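You operate a simulated robot arm through the tools that you are given. There is no shell and no other tool.

The job below is to be done with a simulated two-armed robot. You get a single attempt, and the scene is never put back.

JOB
Gauge the boom pad's gap and close it with the matching shim.
Fine: slacken the red knob, push the shim home, tighten it, then draw the red section out to its yellow mark.
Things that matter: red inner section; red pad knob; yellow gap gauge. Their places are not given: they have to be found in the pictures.

Only the result counts: the job must be done as asked and must still hold three seconds after the hand-in. Knocking over, shifting, dropping, spilling or breaking anything else fails it.

ROBOT AND FRAMES
Two 7-joint arms with fingered hands on one trunk that stands fixed in place. Base frame: the origin is at the foot of the trunk, x ahead of it, y to its left, z up. Readings come in m, rad, newtons and seconds.
The left shoulder is at [0.06, 0.126, 1.33], the right one opposite. With the tool pointing down near the work surface each hand reaches from about 0.1 to 0.64 m from the base axis, measured 20 degrees to its own side. Payload 2.5 kg a hand.
The TCP of each hand is the grasp point between the finger pads, 0.03 m short of the fingertips. In the tool frame z runs along the fingers and y along their closing line. The gripper opens to 0.104 m; its body begins 0.035 m behind the TCP. The gripper is a hand of 5 fingers: y runs from the thumb to the fingers, the wrist lies at [-0.015, -0.104, -0.178] in the tool frame.
Orientation is told as [roll, pitch, yaw] about the base's x, y, z axes, in that order, counted from this pose: with the fingers straight down and the wrist toward the robot, the tool's x, y and z point along [0, 1, 0], [1, 0, 0] and [0, 0, -1] of the base frame.

CONTROLS
- The arms move only by the tool jog_arm. It takes "left_rows", "right_rows" or both (then of equal length, played together; a hand with none holds still); each is a list of rows, each a list of 2 entries, a list of its own where there are three numbers: the shift along the tool's x, y, z in m, then the turn, a rotation vector about the tool's x, y, z in rad. In form: [[[dx, dy, dz], [wx, wy, wz]], ...]. A call has 1 to 20 rows; each row is the pose to reach, as a shift and turn from the pose commanded when the call began, along the tool's axes at that moment. A row lasts 0.2 s, in which the tool goes at most 0.05 m and 0.15 rad; a call with a longer step from one row to the next is refused whole. Where a pose cannot be reached the arm comes as near as it can. A force on the tool above 60 N (or 10 N above the force at the start of the call, whichever is more), or a blocked arm, ends the call early, and 0.2 s more pass. In this call time passes only in rows, and 0.2 s behind the last. The reply holds the time, the measured pose of the TCP, the force on the tool along the base axes, the opening and the grip force, in the units named above and with some noise, with the torque about the TCP (base axes, N m) and any sound that the robot's microphone picked up.
- Cameras (640 x 400 px; columns grow to the right, rows downward): "scene" is now at [0.1188, -0.0388, 1.5365]; the picture's right is [-0.44, -0.90, 0.00], its down [-0.54, 0.26, -0.80] and it looks along [0.72, -0.35, -0.60] (base axes); focal length 322 px, centre (320, 200). "left" rides on the left gripper at [-0.08, -0.078, -0.141] in its tool frame; the picture's right is [-0.78, -0.30, 0.56], its down [0.54, -0.78, 0.33] and it looks along [0.33, 0.56, 0.76] (tool axes); focal length 247 px, centre (320, 200). "right" rides on the right gripper at [0.08, -0.078, -0.141] in its tool frame; the picture's right is [-0.78, 0.30, -0.56], its down [-0.53, -0.78, 0.33] and it looks along [-0.33, 0.56, 0.76] (tool axes); focal length 247 px, centre (320, 200).
- camera(camera): a new picture of that camera. The clock stands still meanwhile.
- move_column(by): slides the trunk up (or, below 0, down) by that many m; the arms and the scene camera ride with it, the base frame stays. It gives what a move gives, with no picture.
- curl_fingers(index, middle, ring, little, thumb_bend, thumb_turn, hand): sets how far each is bent, from 0 (flat) to 100 (curled in); at 30 the hand is open as for a grip, at 70 the pads meet at the TCP. One left out holds its place. A second passes; each finger stops where it meets its share of the squeeze, and holds until it gets a number again. It is the only way to open and close the hand. It gives what a move gives, with no picture; readings hold the bend of each and the force on index, middle, ring, little, thumb and palm. thumb_turn goes from beside the hand (0) to across from the fingers (100), as for a grip.
- turn_head(pan, tilt): turns the head with the scene camera to pan (to the left, within 1.501 rad either way) and tilt (down, from -0.506 to 1.204), counted from straight ahead of the robot. It gives what a move gives.
- probe_pixels(camera, pixels): for up to 12 pixels [column, row] of the newest picture of that camera ("zoom" is the newest enlarged one), the place [x, y, z] in the base frame of the surface seen there, good to about 0.002 m. The clock stands still meanwhile.
- inspect(camera, box): a new picture of the part [left, top, right, bottom] of that camera's present view, enlarged. The clock stands still meanwhile.
- hand_in(): hands the job in; it is judged then, once.

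Unless the task says otherwise, let go and move clear before handing in.

The tools are called after ">>>" as a command line: name --argument value ..., lists and objects as JSON in quotes. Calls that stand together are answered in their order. jog_arm: Moves the arms, as the interface text tells. Its arguments: {"type":"object","properties":{"left_rows":{"type":"array"},"right_rows":{"type":"array"}},"required":[]} The other tools are called the same way: move_column (by) moves the trunk up or down; curl_fingers (index, middle, ring, little, thumb_bend, thumb_turn, hand) moves the fingers one by one; turn_head (pan, tilt) turns the head that bears the scene camera; camera (camera) takes a picture; probe_pixels (camera, pixels) gives the place of the surface under pixels of a picture; inspect (camera, box) takes an enlarged picture of a part of a camera's view; hand_in () hands the job in.

At the start:

```text
t: 0.0
left_tool_pos: [0.5312, -0.0166, 1.3412]
left_tcp_rot: [0.001, -0.001, 0.0]
left_ft_force: [0.3, -0.4, 0.7]
left_moment: [-0.01, -0.05, 0.03]
left_width: 0.1038
left_grasp_force: 0.1
left_shape: jaw
left_bend: [30.0, 30.0, 30.0, 30.0, 30.0, 98.0]
left_finger forces: [0.1, 0.0, 0.0, 0.1, 0.1, 0.0]
right_tool_pos: [0.3035, -0.4465, 1.2973]
right_tcp_rot: [0.001, 0.0, 0.001]
right_ft_force: [-0.7, 0.4, 0.1]
right_moment: [0.02, 0.03, -0.03]
right_width: 0.1035
right_grasp_force: 0.0
right_shape: jaw
right_bend: [30.0, 30.0, 30.0, 30.0, 30.0, 98.0]
right_finger forces: [0.0, 0.1, 0.0, 0.1, 0.1, 0.1]
trunk travel left (down, up): [-0.725, 0.215]
head pan, tilt (commanded): [-0.456, 0.644]
```

scene: 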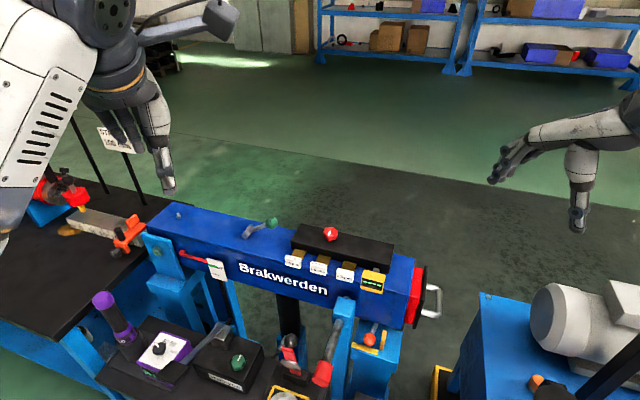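
right: 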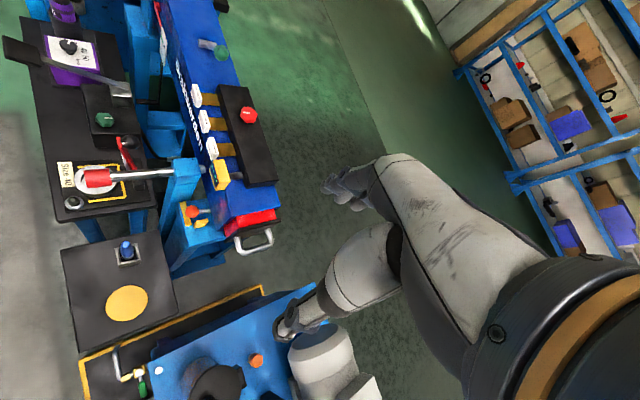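
left: 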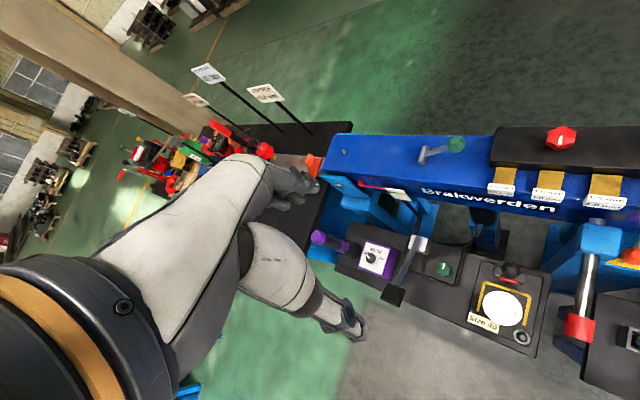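

The scene picture shows the blue boom "Brakwerden" with a red knob at (330,234), shim labels at (295,262), (318,268), (346,275), and a yellow tag at (372,281), with the red inner section and its handle at (430,300). I'll enlarge the key parts first.

>>> inspect --camera "scene" --box '[260, 200, 460, 325]'

>>> inspect --camera "right" --box '[150, 40, 310, 270]'

>>> inspect --camera "left" --box '[440, 100, 640, 225]'

>>> inspect --camera "scene" --box '[80, 190, 280, 315]'

```text
3.20 times, centred on (360, 262) of scene
```

zoom: 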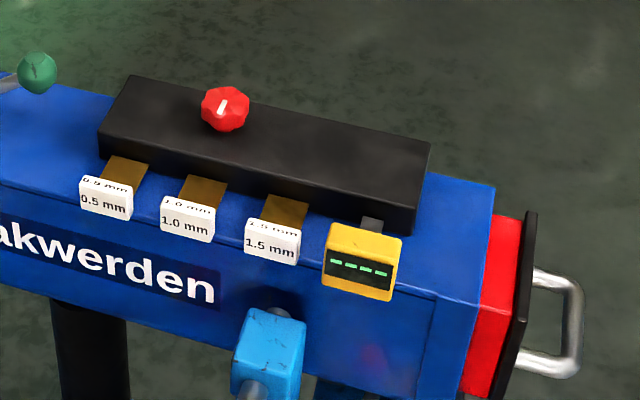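

```text
1.74 times, centred on (230, 155) of right
```

zoom: 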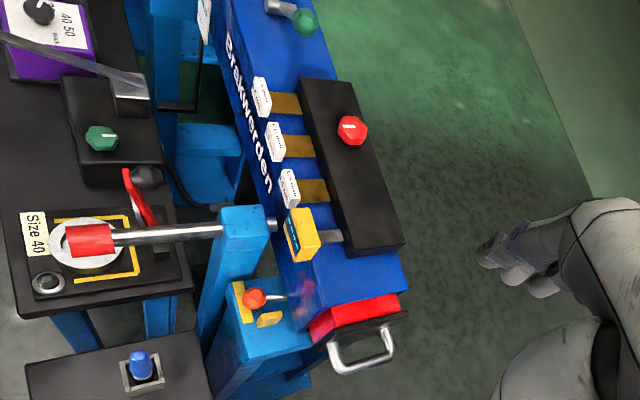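

```text
3.20 times, centred on (540, 162) of left
```

zoom: 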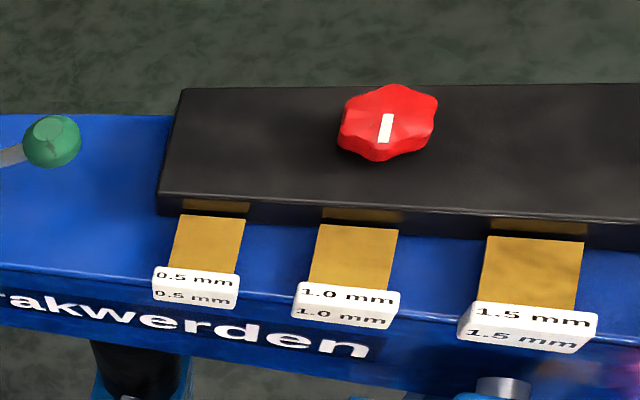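

```text
3.20 times, centred on (180, 252) of scene
```

zoom: 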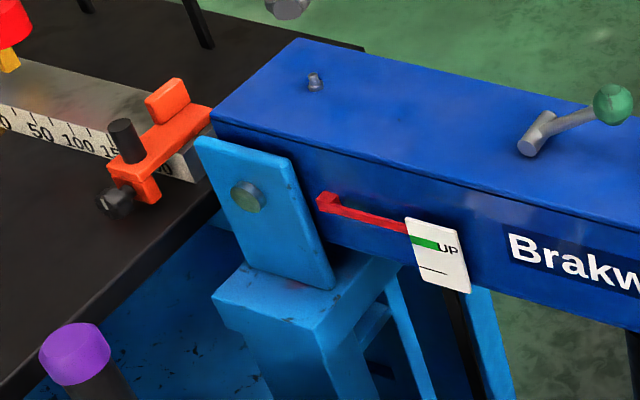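

The enlarged views show three brass shims (0.5, 1.0, 1.5 mm) and a yellow gauge reading "----" with its blade just outside the black pad. I'll probe their places now.

>>> inspect --camera "scene" --box '[260, 200, 460, 325]'

>>> probe_pixels --camera "zoom" --pixels '[[224, 95], [224, 125], [106, 205], [187, 222], [271, 245], [365, 238], [362, 270], [371, 224], [413, 225], [104, 150], [570, 320], [528, 300]]'

>>> probe_pixels --camera "scene" --pixels '[[273, 223], [250, 230], [180, 215], [406, 260], [400, 320], [440, 290], [437, 316], [420, 270], [410, 300], [345, 310], [370, 340], [330, 265]]'

```text
3.20 times, centred on (360, 262) of scene
```

zoom: 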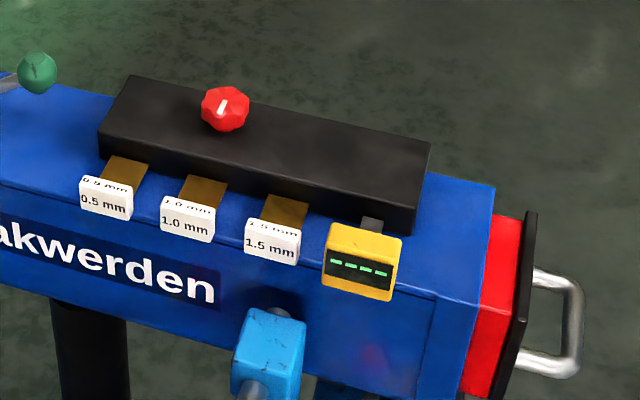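

```text
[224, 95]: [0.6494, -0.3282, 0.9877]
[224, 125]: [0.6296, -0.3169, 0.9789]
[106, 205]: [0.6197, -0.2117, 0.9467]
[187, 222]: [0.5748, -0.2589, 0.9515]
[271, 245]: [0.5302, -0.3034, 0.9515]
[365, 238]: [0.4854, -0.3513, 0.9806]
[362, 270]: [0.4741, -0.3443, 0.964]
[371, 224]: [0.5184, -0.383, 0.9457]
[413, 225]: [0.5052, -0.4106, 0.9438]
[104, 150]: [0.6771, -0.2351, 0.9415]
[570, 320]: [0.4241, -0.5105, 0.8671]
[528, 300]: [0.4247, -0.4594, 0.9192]
```

```text
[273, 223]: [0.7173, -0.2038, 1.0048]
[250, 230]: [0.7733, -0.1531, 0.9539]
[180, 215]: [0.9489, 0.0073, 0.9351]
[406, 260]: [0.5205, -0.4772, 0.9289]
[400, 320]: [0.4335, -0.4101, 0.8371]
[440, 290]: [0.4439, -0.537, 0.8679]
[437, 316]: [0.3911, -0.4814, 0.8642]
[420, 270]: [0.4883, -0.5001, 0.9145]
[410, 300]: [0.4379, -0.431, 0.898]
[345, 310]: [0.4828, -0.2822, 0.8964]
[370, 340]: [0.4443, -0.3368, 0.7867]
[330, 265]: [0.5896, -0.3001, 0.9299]
```

The boom runs diagonally (axis about (-0.70,-0.71)), knob near (0.64,-0.32,0.985), tags near z 0.95, gauge at (0.48,-0.35,0.97). I'll look closer at more areas before moving.

>>> inspect --camera "right" --box '[190, 80, 290, 260]'

>>> inspect --camera "scene" --box '[300, 280, 460, 400]'

>>> inspect --camera "left" --box '[300, 130, 480, 250]'

>>> inspect --camera "scene" --box '[0, 110, 160, 240]'

```text
2.22 times, centred on (240, 170) of right
```

zoom: 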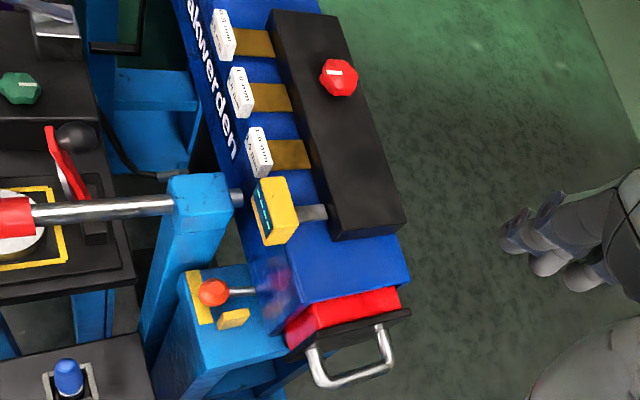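

```text
3.33 times, centred on (380, 340) of scene
```

zoom: 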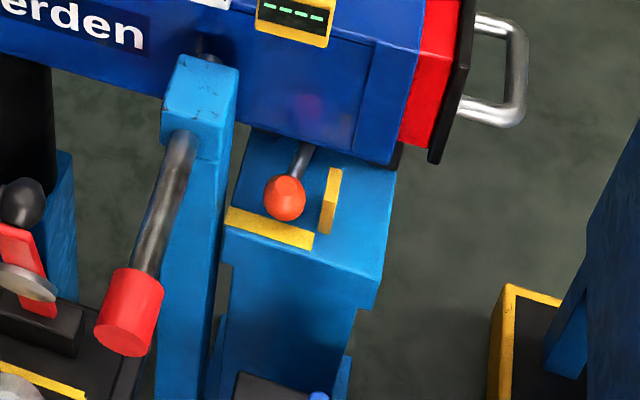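

```text
3.33 times, centred on (390, 190) of left
```

zoom: 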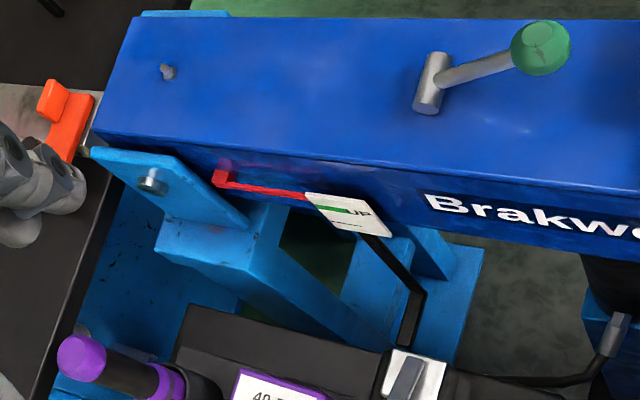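

```text
3.08 times, centred on (80, 175) of scene
```

zoom: 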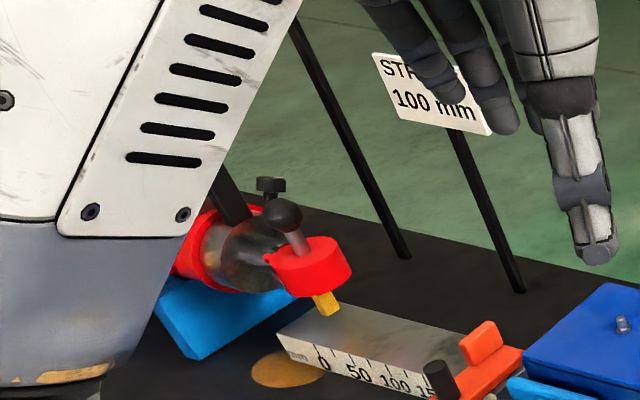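

The gauge and tags sit on the boom's front-top edge with about 0.05 m to the pad's front face, so I'll push along p=(0.715,-0.70). First I'll bring the right hand, yawed -45°, above and in front of the gauge, well clear, and look.

>>> jog_arm --right_rows '[[[0.0146, 0.0126, 0.0197], [0, 0, 0.078]], [[0.0293, 0.0253, 0.0394], [0, 0, 0.157]], [[0.0439, 0.0379, 0.0591], [0, 0, 0.235]], [[0.0586, 0.0506, 0.0788], [0, 0, 0.314]], [[0.0732, 0.0632, 0.0985], [0, 0, 0.392]], [[0.0879, 0.0759, 0.1182], [0, 0, 0.471]], [[0.1025, 0.0885, 0.1379], [0, 0, 0.549]], [[0.1172, 0.1012, 0.1576], [0, 0, 0.628]], [[0.1318, 0.1138, 0.1773], [0, 0, 0.706]], [[0.1465, 0.1265, 0.197], [0, 0, 0.777]]]'

>>> curl_fingers --hand "right" --index 60 --middle 100 --ring 100 --little 100 --thumb_bend 60

>>> camera --camera "right"

>>> camera --camera "scene"

```text
t: 2.2
left_tool_pos: [0.5308, -0.0166, 1.3412]
left_tcp_rot: [-0.001, 0.0, 0.0]
left_ft_force: [0.7, -0.8, 0.4]
left_moment: [-0.04, -0.02, -0.03]
left_width: 0.1036
left_grasp_force: 0.0
left_shape: jaw
left_bend: [30.0, 30.0, 30.0, 30.0, 30.0, 98.0]
left_finger forces: [0.0, 0.1, 0.1, 0.0, 0.0, 0.0]
right_tool_pos: [0.4309, -0.3018, 1.0977]
right_tcp_rot: [0.0, 0.0, -0.778]
right_ft_force: [0.0, 0.8, -0.6]
right_moment: [0.0, -0.01, 0.0]
right_width: 0.1038
right_grasp_force: 0.0
right_shape: jaw
right_bend: [30.0, 30.0, 30.0, 30.0, 30.0, 98.0]
right_finger forces: [0.0, 0.1, 0.0, 0.1, 0.0, 0.0]
trunk travel left (down, up): [-0.725, 0.215]
head pan, tilt (commanded): [-0.456, 0.644]
```

```text
t: 3.2
left_tool_pos: [0.531, -0.0168, 1.3417]
left_tcp_rot: [0.001, 0.0, 0.0]
left_ft_force: [1.5, -0.1, 0.1]
left_moment: [0.01, -0.01, 0.01]
left_width: 0.1036
left_grasp_force: 0.0
left_shape: jaw
left_bend: [30.0, 30.0, 30.0, 30.0, 30.0, 98.0]
left_finger forces: [0.1, 0.0, 0.1, 0.0, 0.0, 0.0]
right_tool_pos: [0.4298, -0.3032, 1.0975]
right_tcp_rot: [-0.001, -0.001, -0.775]
right_ft_force: [-0.2, 0.5, 0.3]
right_moment: [0.0, -0.03, -0.02]
right_width: 0.0265
right_grasp_force: 0.1
right_shape: fingers
right_bend: [60.0, 100.0, 100.0, 100.0, 60.0, 98.0]
right_finger forces: [0.0, 0.0, 0.0, 0.1, 0.0, 0.0]
trunk travel left (down, up): [-0.725, 0.215]
head pan, tilt (commanded): [-0.456, 0.644]
```

```text
taken
```

right: 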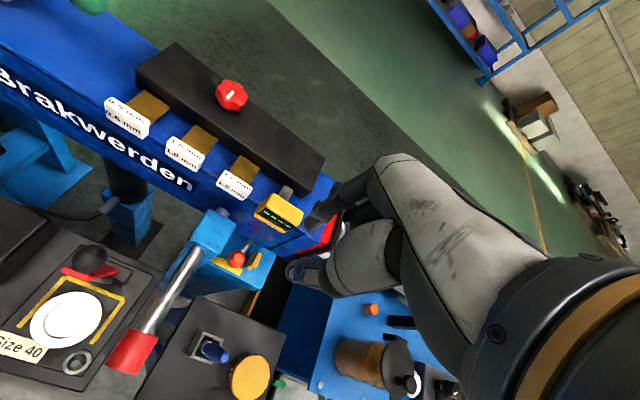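

```text
taken
```

scene: 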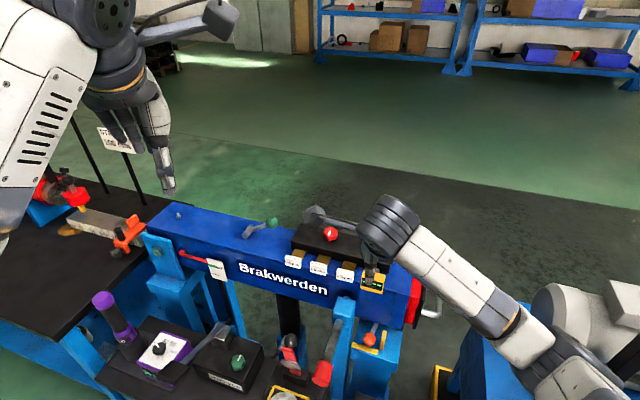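

The hand is yawed -45° at (0.430,-0.303,1.0975); in the right picture the index tip is near (320,215) and thumb near (300,270). I'll zoom to locate the fingertips and the gauge precisely.

>>> inspect --camera "right" --box '[220, 150, 420, 300]'

>>> probe_pixels --camera "right" --pixels '[[275, 210], [278, 222], [262, 200], [300, 206], [288, 191], [237, 185], [236, 177], [186, 154], [230, 92], [230, 105], [325, 205], [296, 270]]'

>>> inspect --camera "scene" --box '[320, 190, 440, 300]'

```text
2.67 times, centred on (320, 225) of right
```

zoom: 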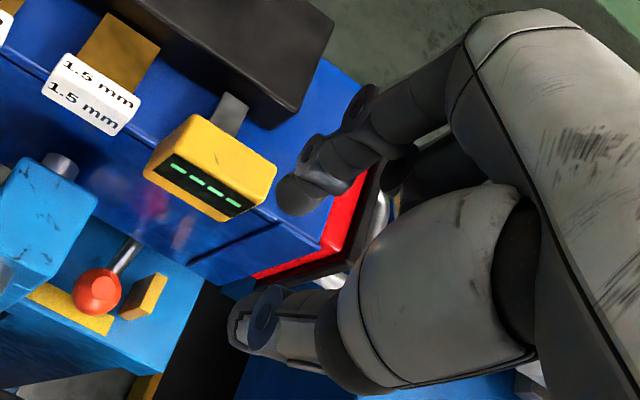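

```text
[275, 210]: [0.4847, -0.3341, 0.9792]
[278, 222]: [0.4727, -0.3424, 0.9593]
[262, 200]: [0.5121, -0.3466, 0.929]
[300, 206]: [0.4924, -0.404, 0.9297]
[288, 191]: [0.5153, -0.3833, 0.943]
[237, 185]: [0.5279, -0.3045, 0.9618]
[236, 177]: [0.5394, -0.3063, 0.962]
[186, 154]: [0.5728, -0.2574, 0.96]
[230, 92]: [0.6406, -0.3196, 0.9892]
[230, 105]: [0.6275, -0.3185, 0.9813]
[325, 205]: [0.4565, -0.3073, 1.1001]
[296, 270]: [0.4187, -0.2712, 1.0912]
```

```text
3.64 times, centred on (380, 245) of scene
```

zoom: 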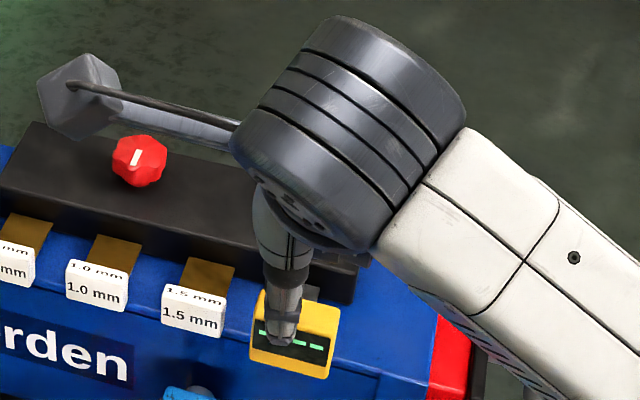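

The index joint probes at (0.457,-0.307,1.100), the tag tops at z≈0.962, the boom top at 0.929 and the gauge top at 0.979. I'll straighten index and middle to make a two-finger pusher and see its shape.

>>> curl_fingers --hand "right" --index 8 --middle 8 --ring 100 --little 100 --thumb_bend 50

>>> inspect --camera "right" --box '[200, 130, 440, 300]'

>>> camera --camera "right"

>>> inspect --camera "scene" --box '[320, 190, 440, 300]'

```text
t: 4.2
left_tool_pos: [0.5318, -0.0162, 1.3414]
left_tcp_rot: [0.0, 0.001, 0.001]
left_ft_force: [-0.6, 0.9, -0.8]
left_moment: [-0.03, 0.02, -0.02]
left_width: 0.1036
left_grasp_force: 0.0
left_shape: jaw
left_bend: [30.0, 30.0, 30.0, 30.0, 30.0, 98.0]
left_finger forces: [0.0, 0.0, 0.0, 0.1, 0.1, 0.0]
right_tool_pos: [0.4295, -0.3024, 1.0985]
right_tcp_rot: [-0.001, 0.0, -0.777]
right_ft_force: [-0.2, 0.2, 0.1]
right_moment: [0.02, 0.01, 0.0]
right_width: 0.1087
right_grasp_force: 0.0
right_shape: fingers
right_bend: [8.0, 8.0, 100.0, 100.0, 50.0, 98.0]
right_finger forces: [0.0, 0.1, 0.0, 0.1, 0.0, 0.0]
trunk travel left (down, up): [-0.725, 0.215]
head pan, tilt (commanded): [-0.456, 0.644]
```

```text
2.35 times, centred on (320, 215) of right
```

zoom: 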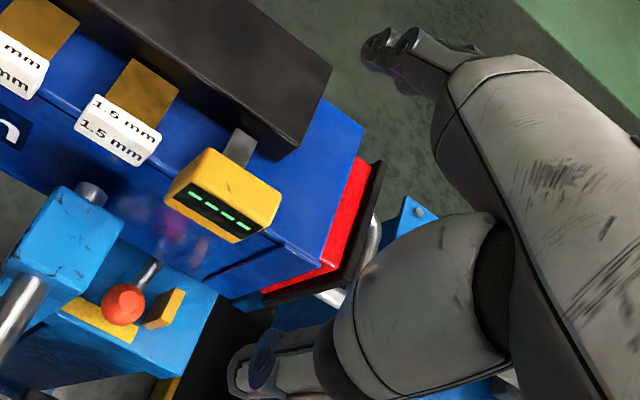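

```text
taken
```

right: 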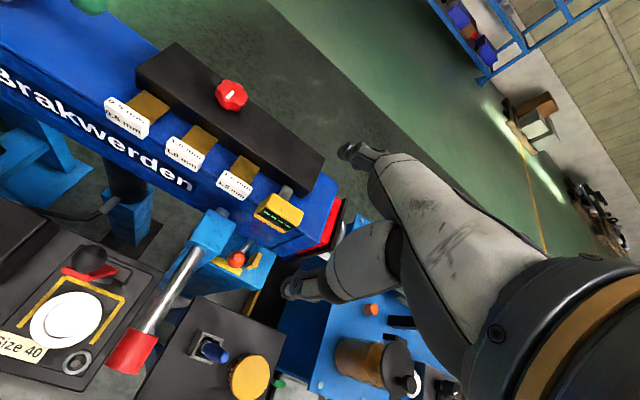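

```text
3.64 times, centred on (380, 245) of scene
```

zoom: 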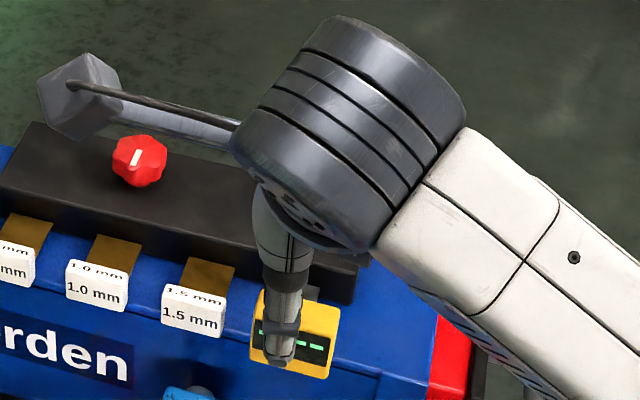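

With bend 8 the index and middle stick out forward, tips near (345,150) in the right picture, which makes the fingertip the foremost point. I'll probe the tips to get the hand geometry.

>>> probe_pixels --camera "right" --pixels '[[341, 152], [345, 150], [351, 148], [349, 158], [358, 150], [365, 155], [290, 285], [284, 289], [375, 170]]'

>>> inspect --camera "right" --box '[320, 120, 400, 190]'

>>> probe_pixels --camera "zoom" --pixels '[[140, 190], [160, 250], [200, 190], [240, 220], [270, 260], [330, 290]]'

```text
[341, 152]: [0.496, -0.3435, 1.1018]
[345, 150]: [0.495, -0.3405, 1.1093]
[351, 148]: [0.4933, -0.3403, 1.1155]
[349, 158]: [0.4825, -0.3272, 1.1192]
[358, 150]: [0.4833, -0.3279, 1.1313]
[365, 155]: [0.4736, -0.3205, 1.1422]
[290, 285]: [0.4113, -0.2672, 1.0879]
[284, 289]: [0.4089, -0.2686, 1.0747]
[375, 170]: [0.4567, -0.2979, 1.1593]
```

```text
5.71 times, centred on (360, 155) of right
```

zoom: 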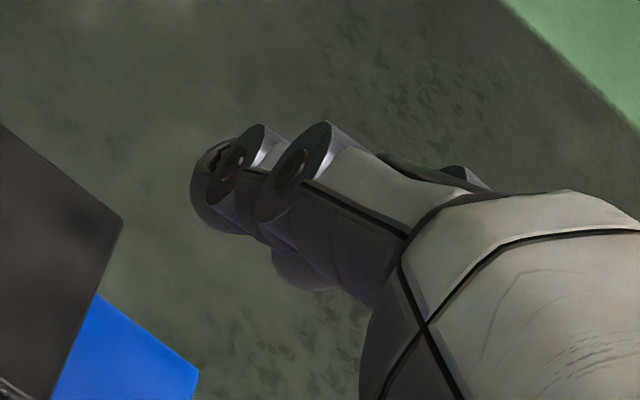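

```text
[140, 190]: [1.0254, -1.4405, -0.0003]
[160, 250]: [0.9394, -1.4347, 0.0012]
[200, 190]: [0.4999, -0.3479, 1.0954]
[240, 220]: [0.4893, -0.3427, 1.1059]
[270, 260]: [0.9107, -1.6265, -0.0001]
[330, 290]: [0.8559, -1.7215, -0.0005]
```

The fingertips sit about 0.085 m ahead of and 0.01 m below the TCP at x≈0. I'll back off 0.05 m along -y and lower so the tips stand in front of the gauge face (q≈0.578, z≈0.957).

>>> jog_arm --right_rows '[[[0, -0.03, 0], [0, 0, 0]], [[0, -0.055, 0.01], [0, 0, 0]], [[0, -0.055, 0.05], [0, 0, 0]], [[0, -0.055, 0.09], [0, 0, 0]], [[0, -0.055, 0.12], [0, 0, 0]], [[0, -0.055, 0.13], [0, 0, 0]]]'

>>> camera --camera "right"

>>> camera --camera "scene"

>>> inspect --camera "scene" --box '[280, 200, 440, 320]'

>>> inspect --camera "left" --box '[480, 100, 640, 220]'

```text
t: 5.6
left_tool_pos: [0.5316, -0.0173, 1.342]
left_tcp_rot: [0.0, 0.0, 0.001]
left_ft_force: [0.0, 0.4, 0.8]
left_moment: [-0.04, 0.02, 0.02]
left_width: 0.1034
left_grasp_force: 0.0
left_shape: jaw
left_bend: [30.0, 30.0, 30.0, 30.0, 30.0, 98.0]
left_finger forces: [0.0, 0.1, 0.0, 0.0, 0.0, 0.0]
right_tool_pos: [0.3903, -0.2623, 0.9691]
right_tcp_rot: [0.0, 0.0, -0.778]
right_ft_force: [0.9, -0.2, 0.1]
right_moment: [0.01, -0.02, -0.01]
right_width: 0.1087
right_grasp_force: 0.2
right_shape: fingers
right_bend: [8.0, 8.0, 100.0, 100.0, 50.0, 98.0]
right_finger forces: [0.1, 0.0, 0.0, 0.1, 0.0, 0.0]
trunk travel left (down, up): [-0.725, 0.215]
head pan, tilt (commanded): [-0.456, 0.644]
```

```text
taken
```

right: 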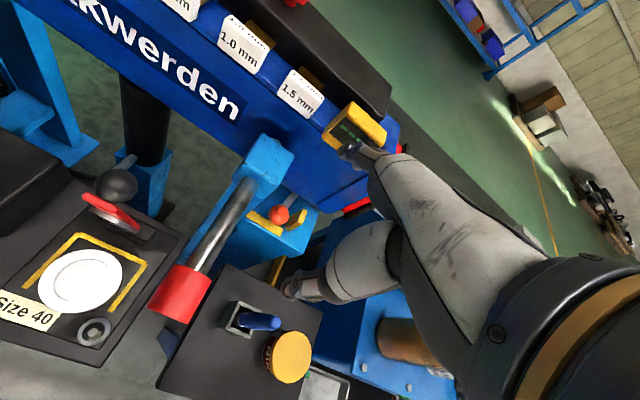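

```text
taken
```

scene: 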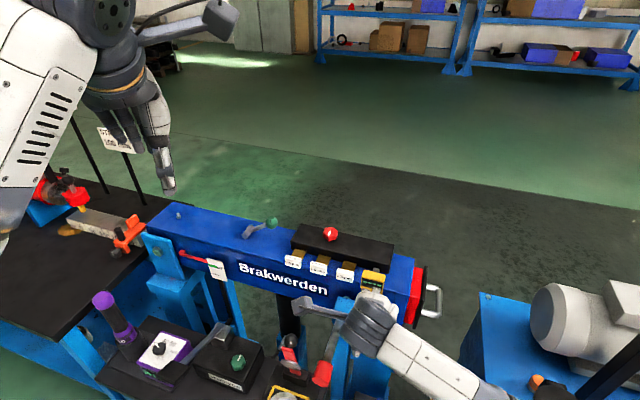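

```text
3.33 times, centred on (360, 260) of scene
```

zoom: 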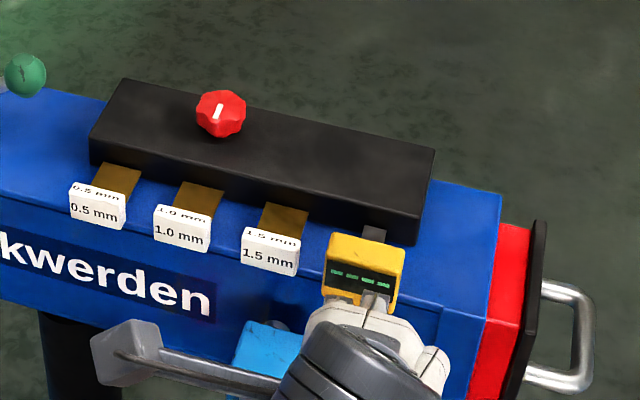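

```text
3.33 times, centred on (560, 160) of left
```

zoom: 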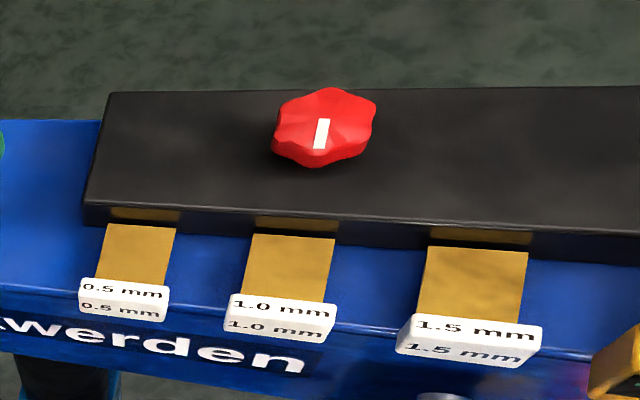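

The two fingertips are now just in front of the gauge face (scene zoom (340,297) and (375,297), gauge centre (362,270)), no contact yet. I'll push along tool +y in small rows and watch the force and display.

>>> jog_arm --right_rows '[[[0, 0.012, 0], [0, 0, 0]], [[0, 0.022, 0], [0, 0, 0]], [[0, 0.03, 0], [0, 0, 0]], [[0, 0.036, 0], [0, 0, 0]], [[0, 0.042, 0], [0, 0, 0]]]'

>>> inspect --camera "scene" --box '[280, 200, 440, 320]'

>>> inspect --camera "right" --box '[240, 60, 420, 200]'

```text
t: 6.8
left_tool_pos: [0.5311, -0.0173, 1.342]
left_tcp_rot: [-0.001, 0.0, 0.001]
left_ft_force: [0.2, 0.0, -0.3]
left_moment: [-0.01, -0.01, 0.03]
left_width: 0.1032
left_grasp_force: 0.1
left_shape: jaw
left_bend: [30.0, 30.0, 30.0, 30.0, 30.0, 98.0]
left_finger forces: [0.0, 0.0, 0.0, 0.0, 0.0, 0.1]
right_tool_pos: [0.4208, -0.2917, 0.9701]
right_tcp_rot: [-0.001, -0.001, -0.777]
right_ft_force: [-0.6, 0.6, -0.8]
right_moment: [0.02, 0.06, 0.01]
right_width: 0.1088
right_grasp_force: 0.4
right_shape: fingers
right_bend: [8.0, 9.0, 100.0, 100.0, 50.0, 98.0]
right_finger forces: [0.0, 0.7, 0.1, 0.0, 0.1, 0.0]
trunk travel left (down, up): [-0.725, 0.215]
head pan, tilt (commanded): [-0.456, 0.644]
```

```text
3.33 times, centred on (360, 260) of scene
```

zoom: 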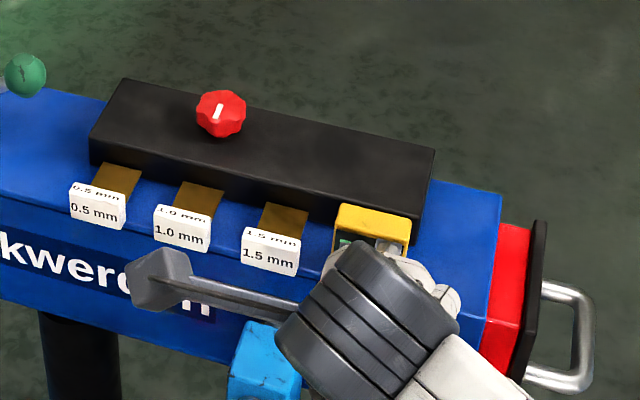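

```text
2.86 times, centred on (330, 130) of right
```

zoom: 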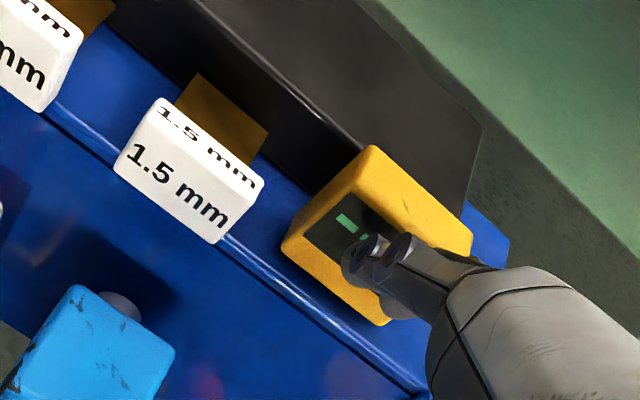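

The gauge is sliding easily (force under 1 N) and still reads dashes, with a little gap between its body and the pad. I'll keep pushing.

>>> jog_arm --right_rows '[[[0, 0.005, 0], [0, 0, 0]], [[0, 0.01, 0], [0, 0, 0]], [[0, 0.014, 0], [0, 0, 0]]]'

>>> inspect --camera "right" --box '[240, 60, 420, 200]'

>>> inspect --camera "scene" --box '[280, 200, 440, 320]'

```text
t: 7.6
left_tool_pos: [0.5307, -0.0158, 1.3418]
left_tcp_rot: [0.0, 0.0, 0.0]
left_ft_force: [-0.2, 0.3, -0.1]
left_moment: [0.01, 0.04, -0.01]
left_width: 0.1034
left_grasp_force: 0.0
left_shape: jaw
left_bend: [30.0, 30.0, 30.0, 30.0, 30.0, 98.0]
left_finger forces: [0.1, 0.0, 0.1, 0.0, 0.0, 0.0]
right_tool_pos: [0.4291, -0.3015, 0.9692]
right_tcp_rot: [0.0, 0.002, -0.776]
right_ft_force: [-4.1, 4.6, 0.9]
right_moment: [-0.03, -0.02, -0.03]
right_width: 0.1088
right_grasp_force: 3.1
right_shape: fingers
right_bend: [8.0, 11.0, 100.0, 100.0, 50.0, 98.0]
right_finger forces: [0.2, 5.9, 0.1, 0.1, 0.0, 0.0]
trunk travel left (down, up): [-0.725, 0.215]
head pan, tilt (commanded): [-0.456, 0.644]
```

```text
2.86 times, centred on (330, 130) of right
```

zoom: 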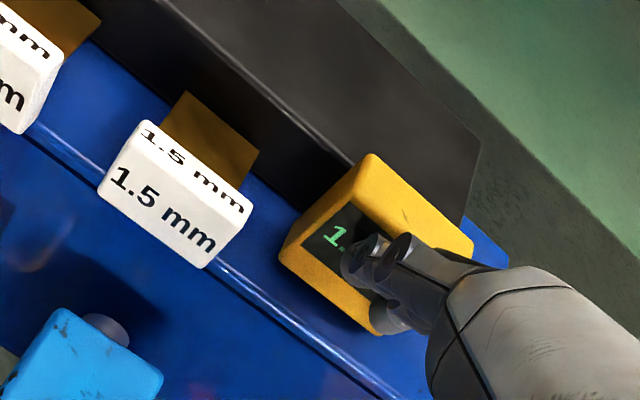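

```text
3.33 times, centred on (360, 260) of scene
```

zoom: 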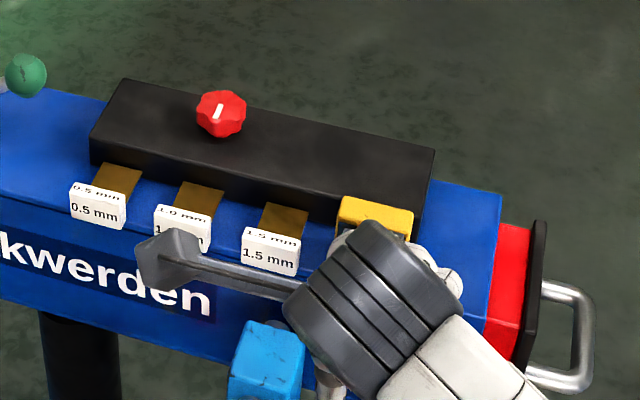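

The display has woken up and starts with "1." before the finger covers it; force has reached about 6 N, so the gauge is home. I'll back the hand off to read the display in full.

>>> jog_arm --right_rows '[[[0, -0.02, 0], [0, 0, 0]], [[0, -0.05, 0], [0, 0, 0]], [[0, -0.06, -0.03], [0, 0, 0]]]'

>>> inspect --camera "right" --box '[240, 60, 420, 200]'

>>> inspect --camera "scene" --box '[280, 200, 440, 320]'

```text
t: 8.4
left_tool_pos: [0.5309, -0.0163, 1.3415]
left_tcp_rot: [0.0, -0.001, 0.0]
left_ft_force: [0.2, 1.0, 0.7]
left_moment: [-0.03, 0.01, -0.04]
left_width: 0.1037
left_grasp_force: 0.2
left_shape: jaw
left_bend: [30.0, 30.0, 30.0, 30.0, 30.0, 98.0]
left_finger forces: [0.0, 0.0, 0.0, 0.0, 0.1, 0.1]
right_tool_pos: [0.3862, -0.259, 1.0008]
right_tcp_rot: [0.001, 0.0, -0.778]
right_ft_force: [0.1, 0.6, -0.5]
right_moment: [0.01, 0.02, 0.01]
right_width: 0.1089
right_grasp_force: 0.0
right_shape: fingers
right_bend: [8.0, 8.0, 100.0, 100.0, 50.0, 98.0]
right_finger forces: [0.0, 0.0, 0.0, 0.1, 0.1, 0.0]
trunk travel left (down, up): [-0.725, 0.215]
head pan, tilt (commanded): [-0.456, 0.644]
```

```text
2.86 times, centred on (330, 130) of right
```

zoom: 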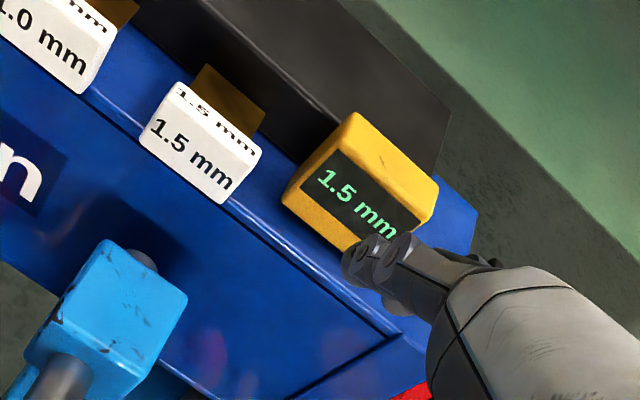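

```text
3.33 times, centred on (360, 260) of scene
```

zoom: 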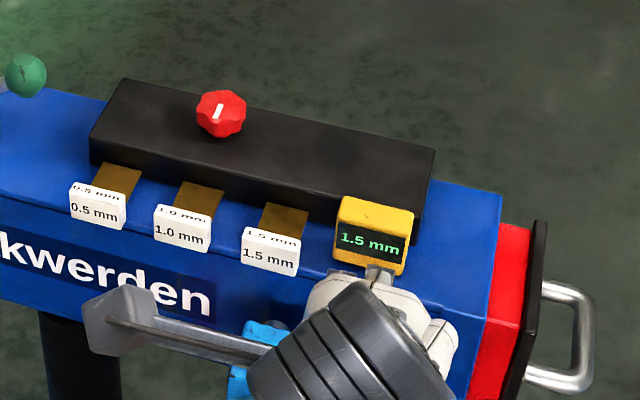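

The gauge reads 1.5 mm and stays in, so the 1.5 mm shim matches. Next I raise the hand and carry it over the red knob with the hand opened for a grip, staying high, to see the knob properly.

>>> jog_arm --right_rows '[[[0, 0, -0.04], [0, 0, 0]], [[0, 0, -0.08], [0, 0, 0]], [[0.0, 0, -0.12], [0, 0, 0]], [[0.02, 0.04, -0.13], [0, 0, 0]], [[0.04, 0.08, -0.13], [0, 0, 0]], [[0.06, 0.115, -0.13], [0, 0, 0]], [[0.085, 0.15, -0.13], [0, 0, 0]], [[0.11, 0.185, -0.13], [0, 0, 0]], [[0.134, 0.215, -0.13], [0, 0, 0]]]'

>>> curl_fingers --hand "right" --index 30 --middle 30 --ring 30 --little 30 --thumb_bend 30 --thumb_turn 98

>>> camera --camera "right"

>>> camera --camera "scene"

>>> camera --camera "left"

```text
t: 10.4
left_tool_pos: [0.5306, -0.0167, 1.3423]
left_tcp_rot: [0.0, 0.0, 0.002]
left_ft_force: [0.0, 0.5, 0.1]
left_moment: [0.03, 0.05, -0.01]
left_width: 0.1037
left_grasp_force: 0.1
left_shape: jaw
left_bend: [30.0, 30.0, 30.0, 30.0, 30.0, 98.0]
left_finger forces: [0.0, 0.0, 0.1, 0.0, 0.0, 0.0]
right_tool_pos: [0.6333, -0.3152, 1.1317]
right_tcp_rot: [0.003, 0.001, -0.779]
right_ft_force: [0.2, 0.4, 0.0]
right_moment: [0.01, -0.04, 0.0]
right_width: 0.1087
right_grasp_force: 0.0
right_shape: fingers
right_bend: [8.0, 8.0, 100.0, 100.0, 50.0, 98.0]
right_finger forces: [0.1, 0.1, 0.0, 0.1, 0.0, 0.1]
trunk travel left (down, up): [-0.725, 0.215]
head pan, tilt (commanded): [-0.456, 0.644]
```

```text
t: 11.4
left_tool_pos: [0.5319, -0.0156, 1.3405]
left_tcp_rot: [0.001, -0.001, 0.001]
left_ft_force: [-0.4, 0.7, -0.4]
left_moment: [0.0, 0.0, 0.01]
left_width: 0.1035
left_grasp_force: 0.0
left_shape: jaw
left_bend: [30.0, 30.0, 30.0, 30.0, 30.0, 98.0]
left_finger forces: [0.1, 0.1, 0.1, 0.0, 0.1, 0.0]
right_tool_pos: [0.6336, -0.3154, 1.1319]
right_tcp_rot: [-0.001, 0.001, -0.778]
right_ft_force: [-1.0, 0.2, 0.1]
right_moment: [0.02, -0.02, 0.01]
right_width: 0.1032
right_grasp_force: 0.0
right_shape: fingers
right_bend: [30.0, 30.0, 30.0, 30.0, 30.0, 96.0]
right_finger forces: [0.0, 0.1, 0.0, 0.0, 0.0, 0.0]
trunk travel left (down, up): [-0.725, 0.215]
head pan, tilt (commanded): [-0.456, 0.644]
```

```text
taken
```

right: 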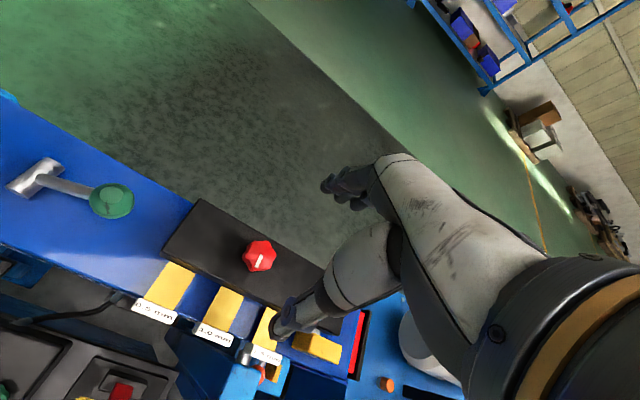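

```text
taken
```

scene: 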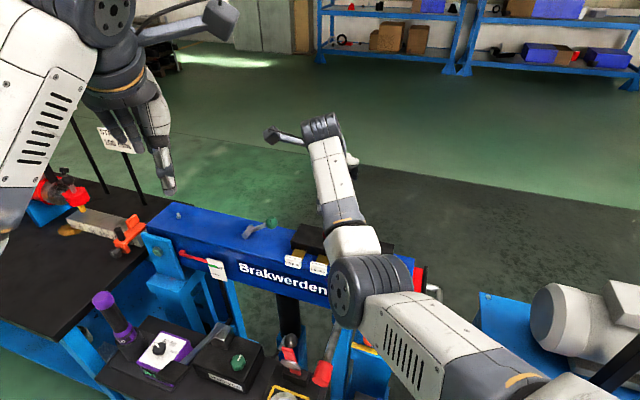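

```text
taken
```

left: 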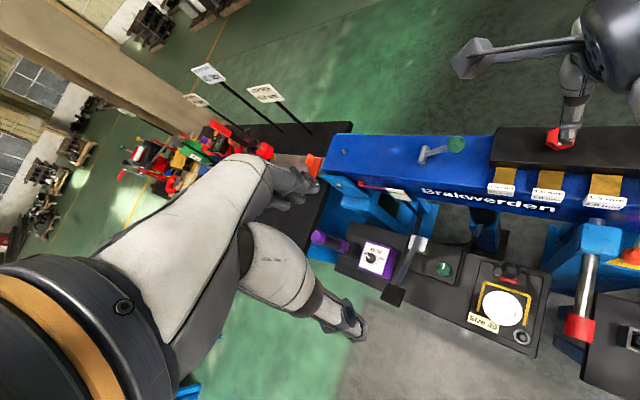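

The hand is above the knob (right picture knob at (260,256)), and reach is fine. Before lowering I'll probe the knob and check how high the elbow joint at (370,290) in the scene picture is.

>>> probe_pixels --camera "scene" --pixels '[[370, 290], [345, 300], [400, 285], [365, 325], [440, 360], [345, 240], [330, 160], [350, 215]]'

>>> inspect --camera "right" --box '[180, 190, 340, 340]'

>>> probe_pixels --camera "right" --pixels '[[259, 253], [246, 254], [273, 253], [259, 240], [260, 264], [260, 270], [240, 270], [200, 215], [285, 280], [230, 235], [330, 325], [175, 250]]'

```text
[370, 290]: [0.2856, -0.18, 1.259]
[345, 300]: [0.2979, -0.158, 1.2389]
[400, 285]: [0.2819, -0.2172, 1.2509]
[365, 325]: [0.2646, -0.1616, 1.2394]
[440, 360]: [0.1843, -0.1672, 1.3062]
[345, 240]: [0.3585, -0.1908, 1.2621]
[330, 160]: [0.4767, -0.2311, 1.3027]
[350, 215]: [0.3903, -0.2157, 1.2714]
```

```text
2.67 times, centred on (260, 265) of right
```

zoom: 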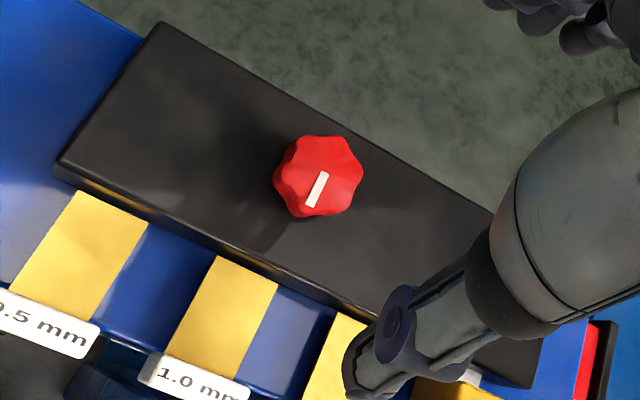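

```text
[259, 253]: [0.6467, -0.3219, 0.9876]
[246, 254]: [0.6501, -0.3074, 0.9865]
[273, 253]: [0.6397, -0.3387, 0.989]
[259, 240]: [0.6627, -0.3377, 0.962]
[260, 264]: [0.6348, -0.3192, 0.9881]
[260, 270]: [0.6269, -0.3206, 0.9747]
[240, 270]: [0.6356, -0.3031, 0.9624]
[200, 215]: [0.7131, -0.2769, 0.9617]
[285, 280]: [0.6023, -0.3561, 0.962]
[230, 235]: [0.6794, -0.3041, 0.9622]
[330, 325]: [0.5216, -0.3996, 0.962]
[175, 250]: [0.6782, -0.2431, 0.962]
```

The knob's top is at z≈0.988 with centre near (0.645,-0.324), the pad's top at z 0.962, and the elbow is high (z≈1.25). I'll refine the knob centre, curl ring and little away for a three-point grip, and pre-turn the hand clockwise so I can unscrew counter-clockwise.

>>> inspect --camera "right" --box '[220, 220, 300, 290]'

>>> probe_pixels --camera "zoom" --pixels '[[330, 130], [240, 130], [415, 130], [330, 60], [300, 205], [270, 70], [390, 80], [250, 190], [390, 200], [330, 230], [230, 170], [410, 160]]'

>>> curl_fingers --hand "right" --ring 100 --little 100

>>> jog_arm --right_rows '[[[0, 0, 0], [0, 0, 0.1]], [[0, 0, 0], [0, 0, 0.2]], [[0, 0, 0], [0, 0, 0.3]], [[0, 0, 0], [0, 0, 0.4]], [[0, 0, 0], [0, 0, 0.5]]]'

>>> camera --camera "right"

```text
5.71 times, centred on (260, 255) of right
```

zoom: 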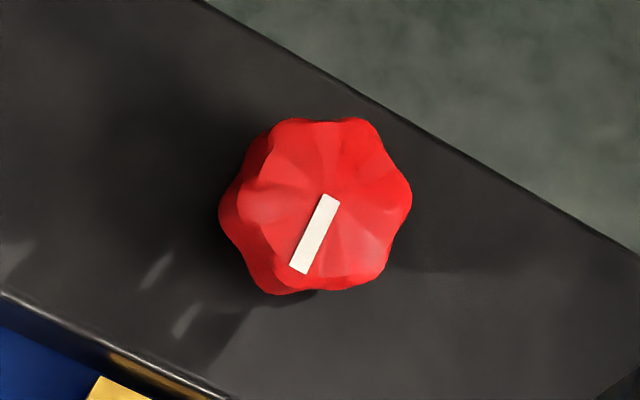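

```text
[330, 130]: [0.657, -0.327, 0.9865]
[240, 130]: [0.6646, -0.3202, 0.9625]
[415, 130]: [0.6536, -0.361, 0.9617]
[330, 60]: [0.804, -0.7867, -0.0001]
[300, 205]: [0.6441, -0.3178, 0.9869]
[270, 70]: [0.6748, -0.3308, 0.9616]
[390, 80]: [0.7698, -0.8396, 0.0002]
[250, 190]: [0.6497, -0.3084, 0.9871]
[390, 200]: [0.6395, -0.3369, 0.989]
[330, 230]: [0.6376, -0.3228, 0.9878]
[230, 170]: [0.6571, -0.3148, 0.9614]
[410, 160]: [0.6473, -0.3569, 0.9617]
```

```text
t: 12.4
left_tool_pos: [0.5323, -0.017, 1.3413]
left_tcp_rot: [-0.001, -0.001, 0.001]
left_ft_force: [0.0, -0.6, 0.1]
left_moment: [-0.06, 0.02, -0.02]
left_width: 0.1033
left_grasp_force: 0.0
left_shape: jaw
left_bend: [30.0, 30.0, 30.0, 30.0, 30.0, 98.0]
left_finger forces: [0.1, 0.0, 0.0, 0.0, 0.0, 0.0]
right_tool_pos: [0.6323, -0.3157, 1.1307]
right_tcp_rot: [-0.001, -0.001, -0.776]
right_ft_force: [-0.2, -0.4, -0.4]
right_moment: [-0.01, 0.02, -0.01]
right_width: 0.1036
right_grasp_force: 0.2
right_shape: fingers
right_bend: [30.0, 30.0, 100.0, 100.0, 30.0, 96.0]
right_finger forces: [0.0, 0.1, 0.0, 0.1, 0.0, 0.0]
trunk travel left (down, up): [-0.725, 0.215]
head pan, tilt (commanded): [-0.456, 0.644]
```

```text
t: 13.6
left_tool_pos: [0.5309, -0.0171, 1.3407]
left_tcp_rot: [-0.001, 0.001, 0.001]
left_ft_force: [0.1, 0.2, -0.4]
left_moment: [0.0, 0.01, -0.02]
left_width: 0.1038
left_grasp_force: 0.1
left_shape: jaw
left_bend: [30.0, 30.0, 30.0, 30.0, 30.0, 98.0]
left_finger forces: [0.1, 0.0, 0.0, 0.1, 0.1, 0.1]
right_tool_pos: [0.6334, -0.3159, 1.1303]
right_tcp_rot: [-0.001, 0.0, -1.28]
right_ft_force: [-0.1, 0.5, 0.2]
right_moment: [-0.03, 0.01, -0.01]
right_width: 0.1033
right_grasp_force: 0.1
right_shape: fingers
right_bend: [30.0, 30.0, 100.0, 100.0, 30.0, 96.0]
right_finger forces: [0.1, 0.0, 0.1, 0.0, 0.0, 0.0]
trunk travel left (down, up): [-0.725, 0.215]
head pan, tilt (commanded): [-0.456, 0.644]
```

```text
taken
```

right: 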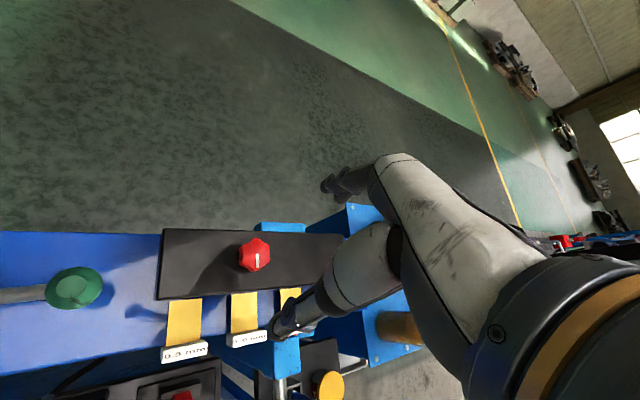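

Yaw -1.28 is reachable. The knob centre works out to (0.643,-0.3235), white mark pointing about 142° (toward the boom's front). I'll centre over it and lower to TCP z≈1.0 so the fingertips straddle the knob above the pad.

>>> jog_arm --right_rows '[[[0.007, 0.01, 0.02], [0, 0, 0]], [[0.007, 0.01, 0.06], [0, 0, 0]], [[0.007, 0.01, 0.095], [0, 0, 0]], [[0.007, 0.01, 0.115], [0, 0, 0]], [[0.007, 0.01, 0.128], [0, 0, 0]]]'

>>> camera --camera "right"

>>> inspect --camera "left" --box '[480, 60, 640, 180]'

>>> inspect --camera "right" --box '[220, 160, 420, 320]'

```text
t: 14.8
left_tool_pos: [0.5304, -0.0163, 1.3415]
left_tcp_rot: [0.0, 0.002, 0.001]
left_ft_force: [0.1, 0.7, -0.1]
left_moment: [0.01, 0.02, -0.01]
left_width: 0.1036
left_grasp_force: 0.1
left_shape: jaw
left_bend: [30.0, 30.0, 30.0, 30.0, 30.0, 98.0]
left_finger forces: [0.0, 0.1, 0.1, 0.0, 0.1, 0.0]
right_tool_pos: [0.6185, -0.3233, 1.0302]
right_tcp_rot: [0.001, 0.0, -1.278]
right_ft_force: [0.8, -0.7, -0.6]
right_moment: [0.0, 0.0, 0.02]
right_width: 0.1032
right_grasp_force: 0.1
right_shape: fingers
right_bend: [30.0, 30.0, 100.0, 100.0, 30.0, 96.0]
right_finger forces: [0.0, 0.0, 0.1, 0.0, 0.1, 0.0]
right hand out of reach, approached as far as the arm can: row 1, 2, 3, 4, 5
trunk travel left (down, up): [-0.725, 0.215]
head pan, tilt (commanded): [-0.456, 0.644]
```

```text
taken
```

right: 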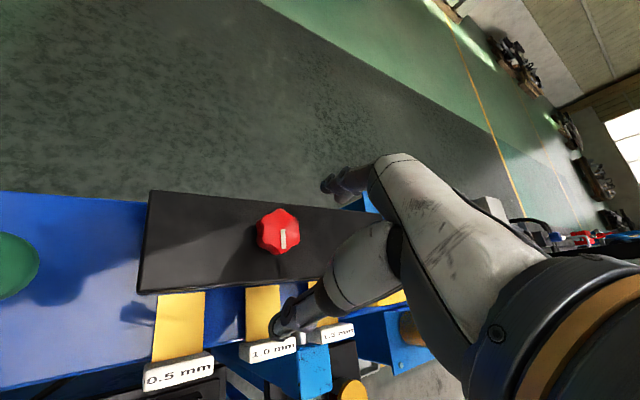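

```text
3.33 times, centred on (560, 120) of left
```

zoom: 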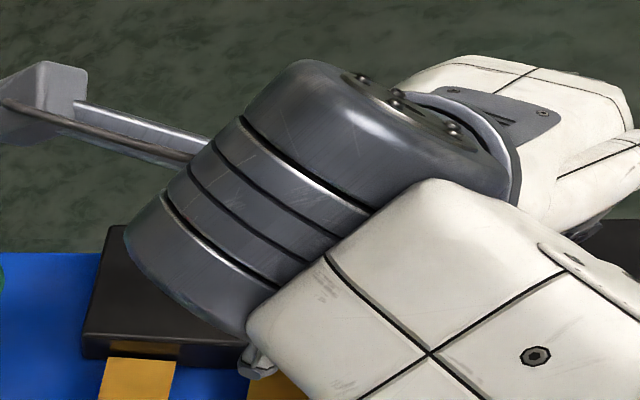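

```text
2.50 times, centred on (320, 240) of right
```

zoom: 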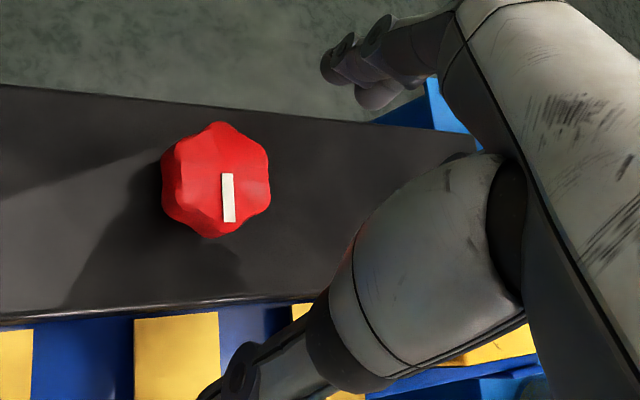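

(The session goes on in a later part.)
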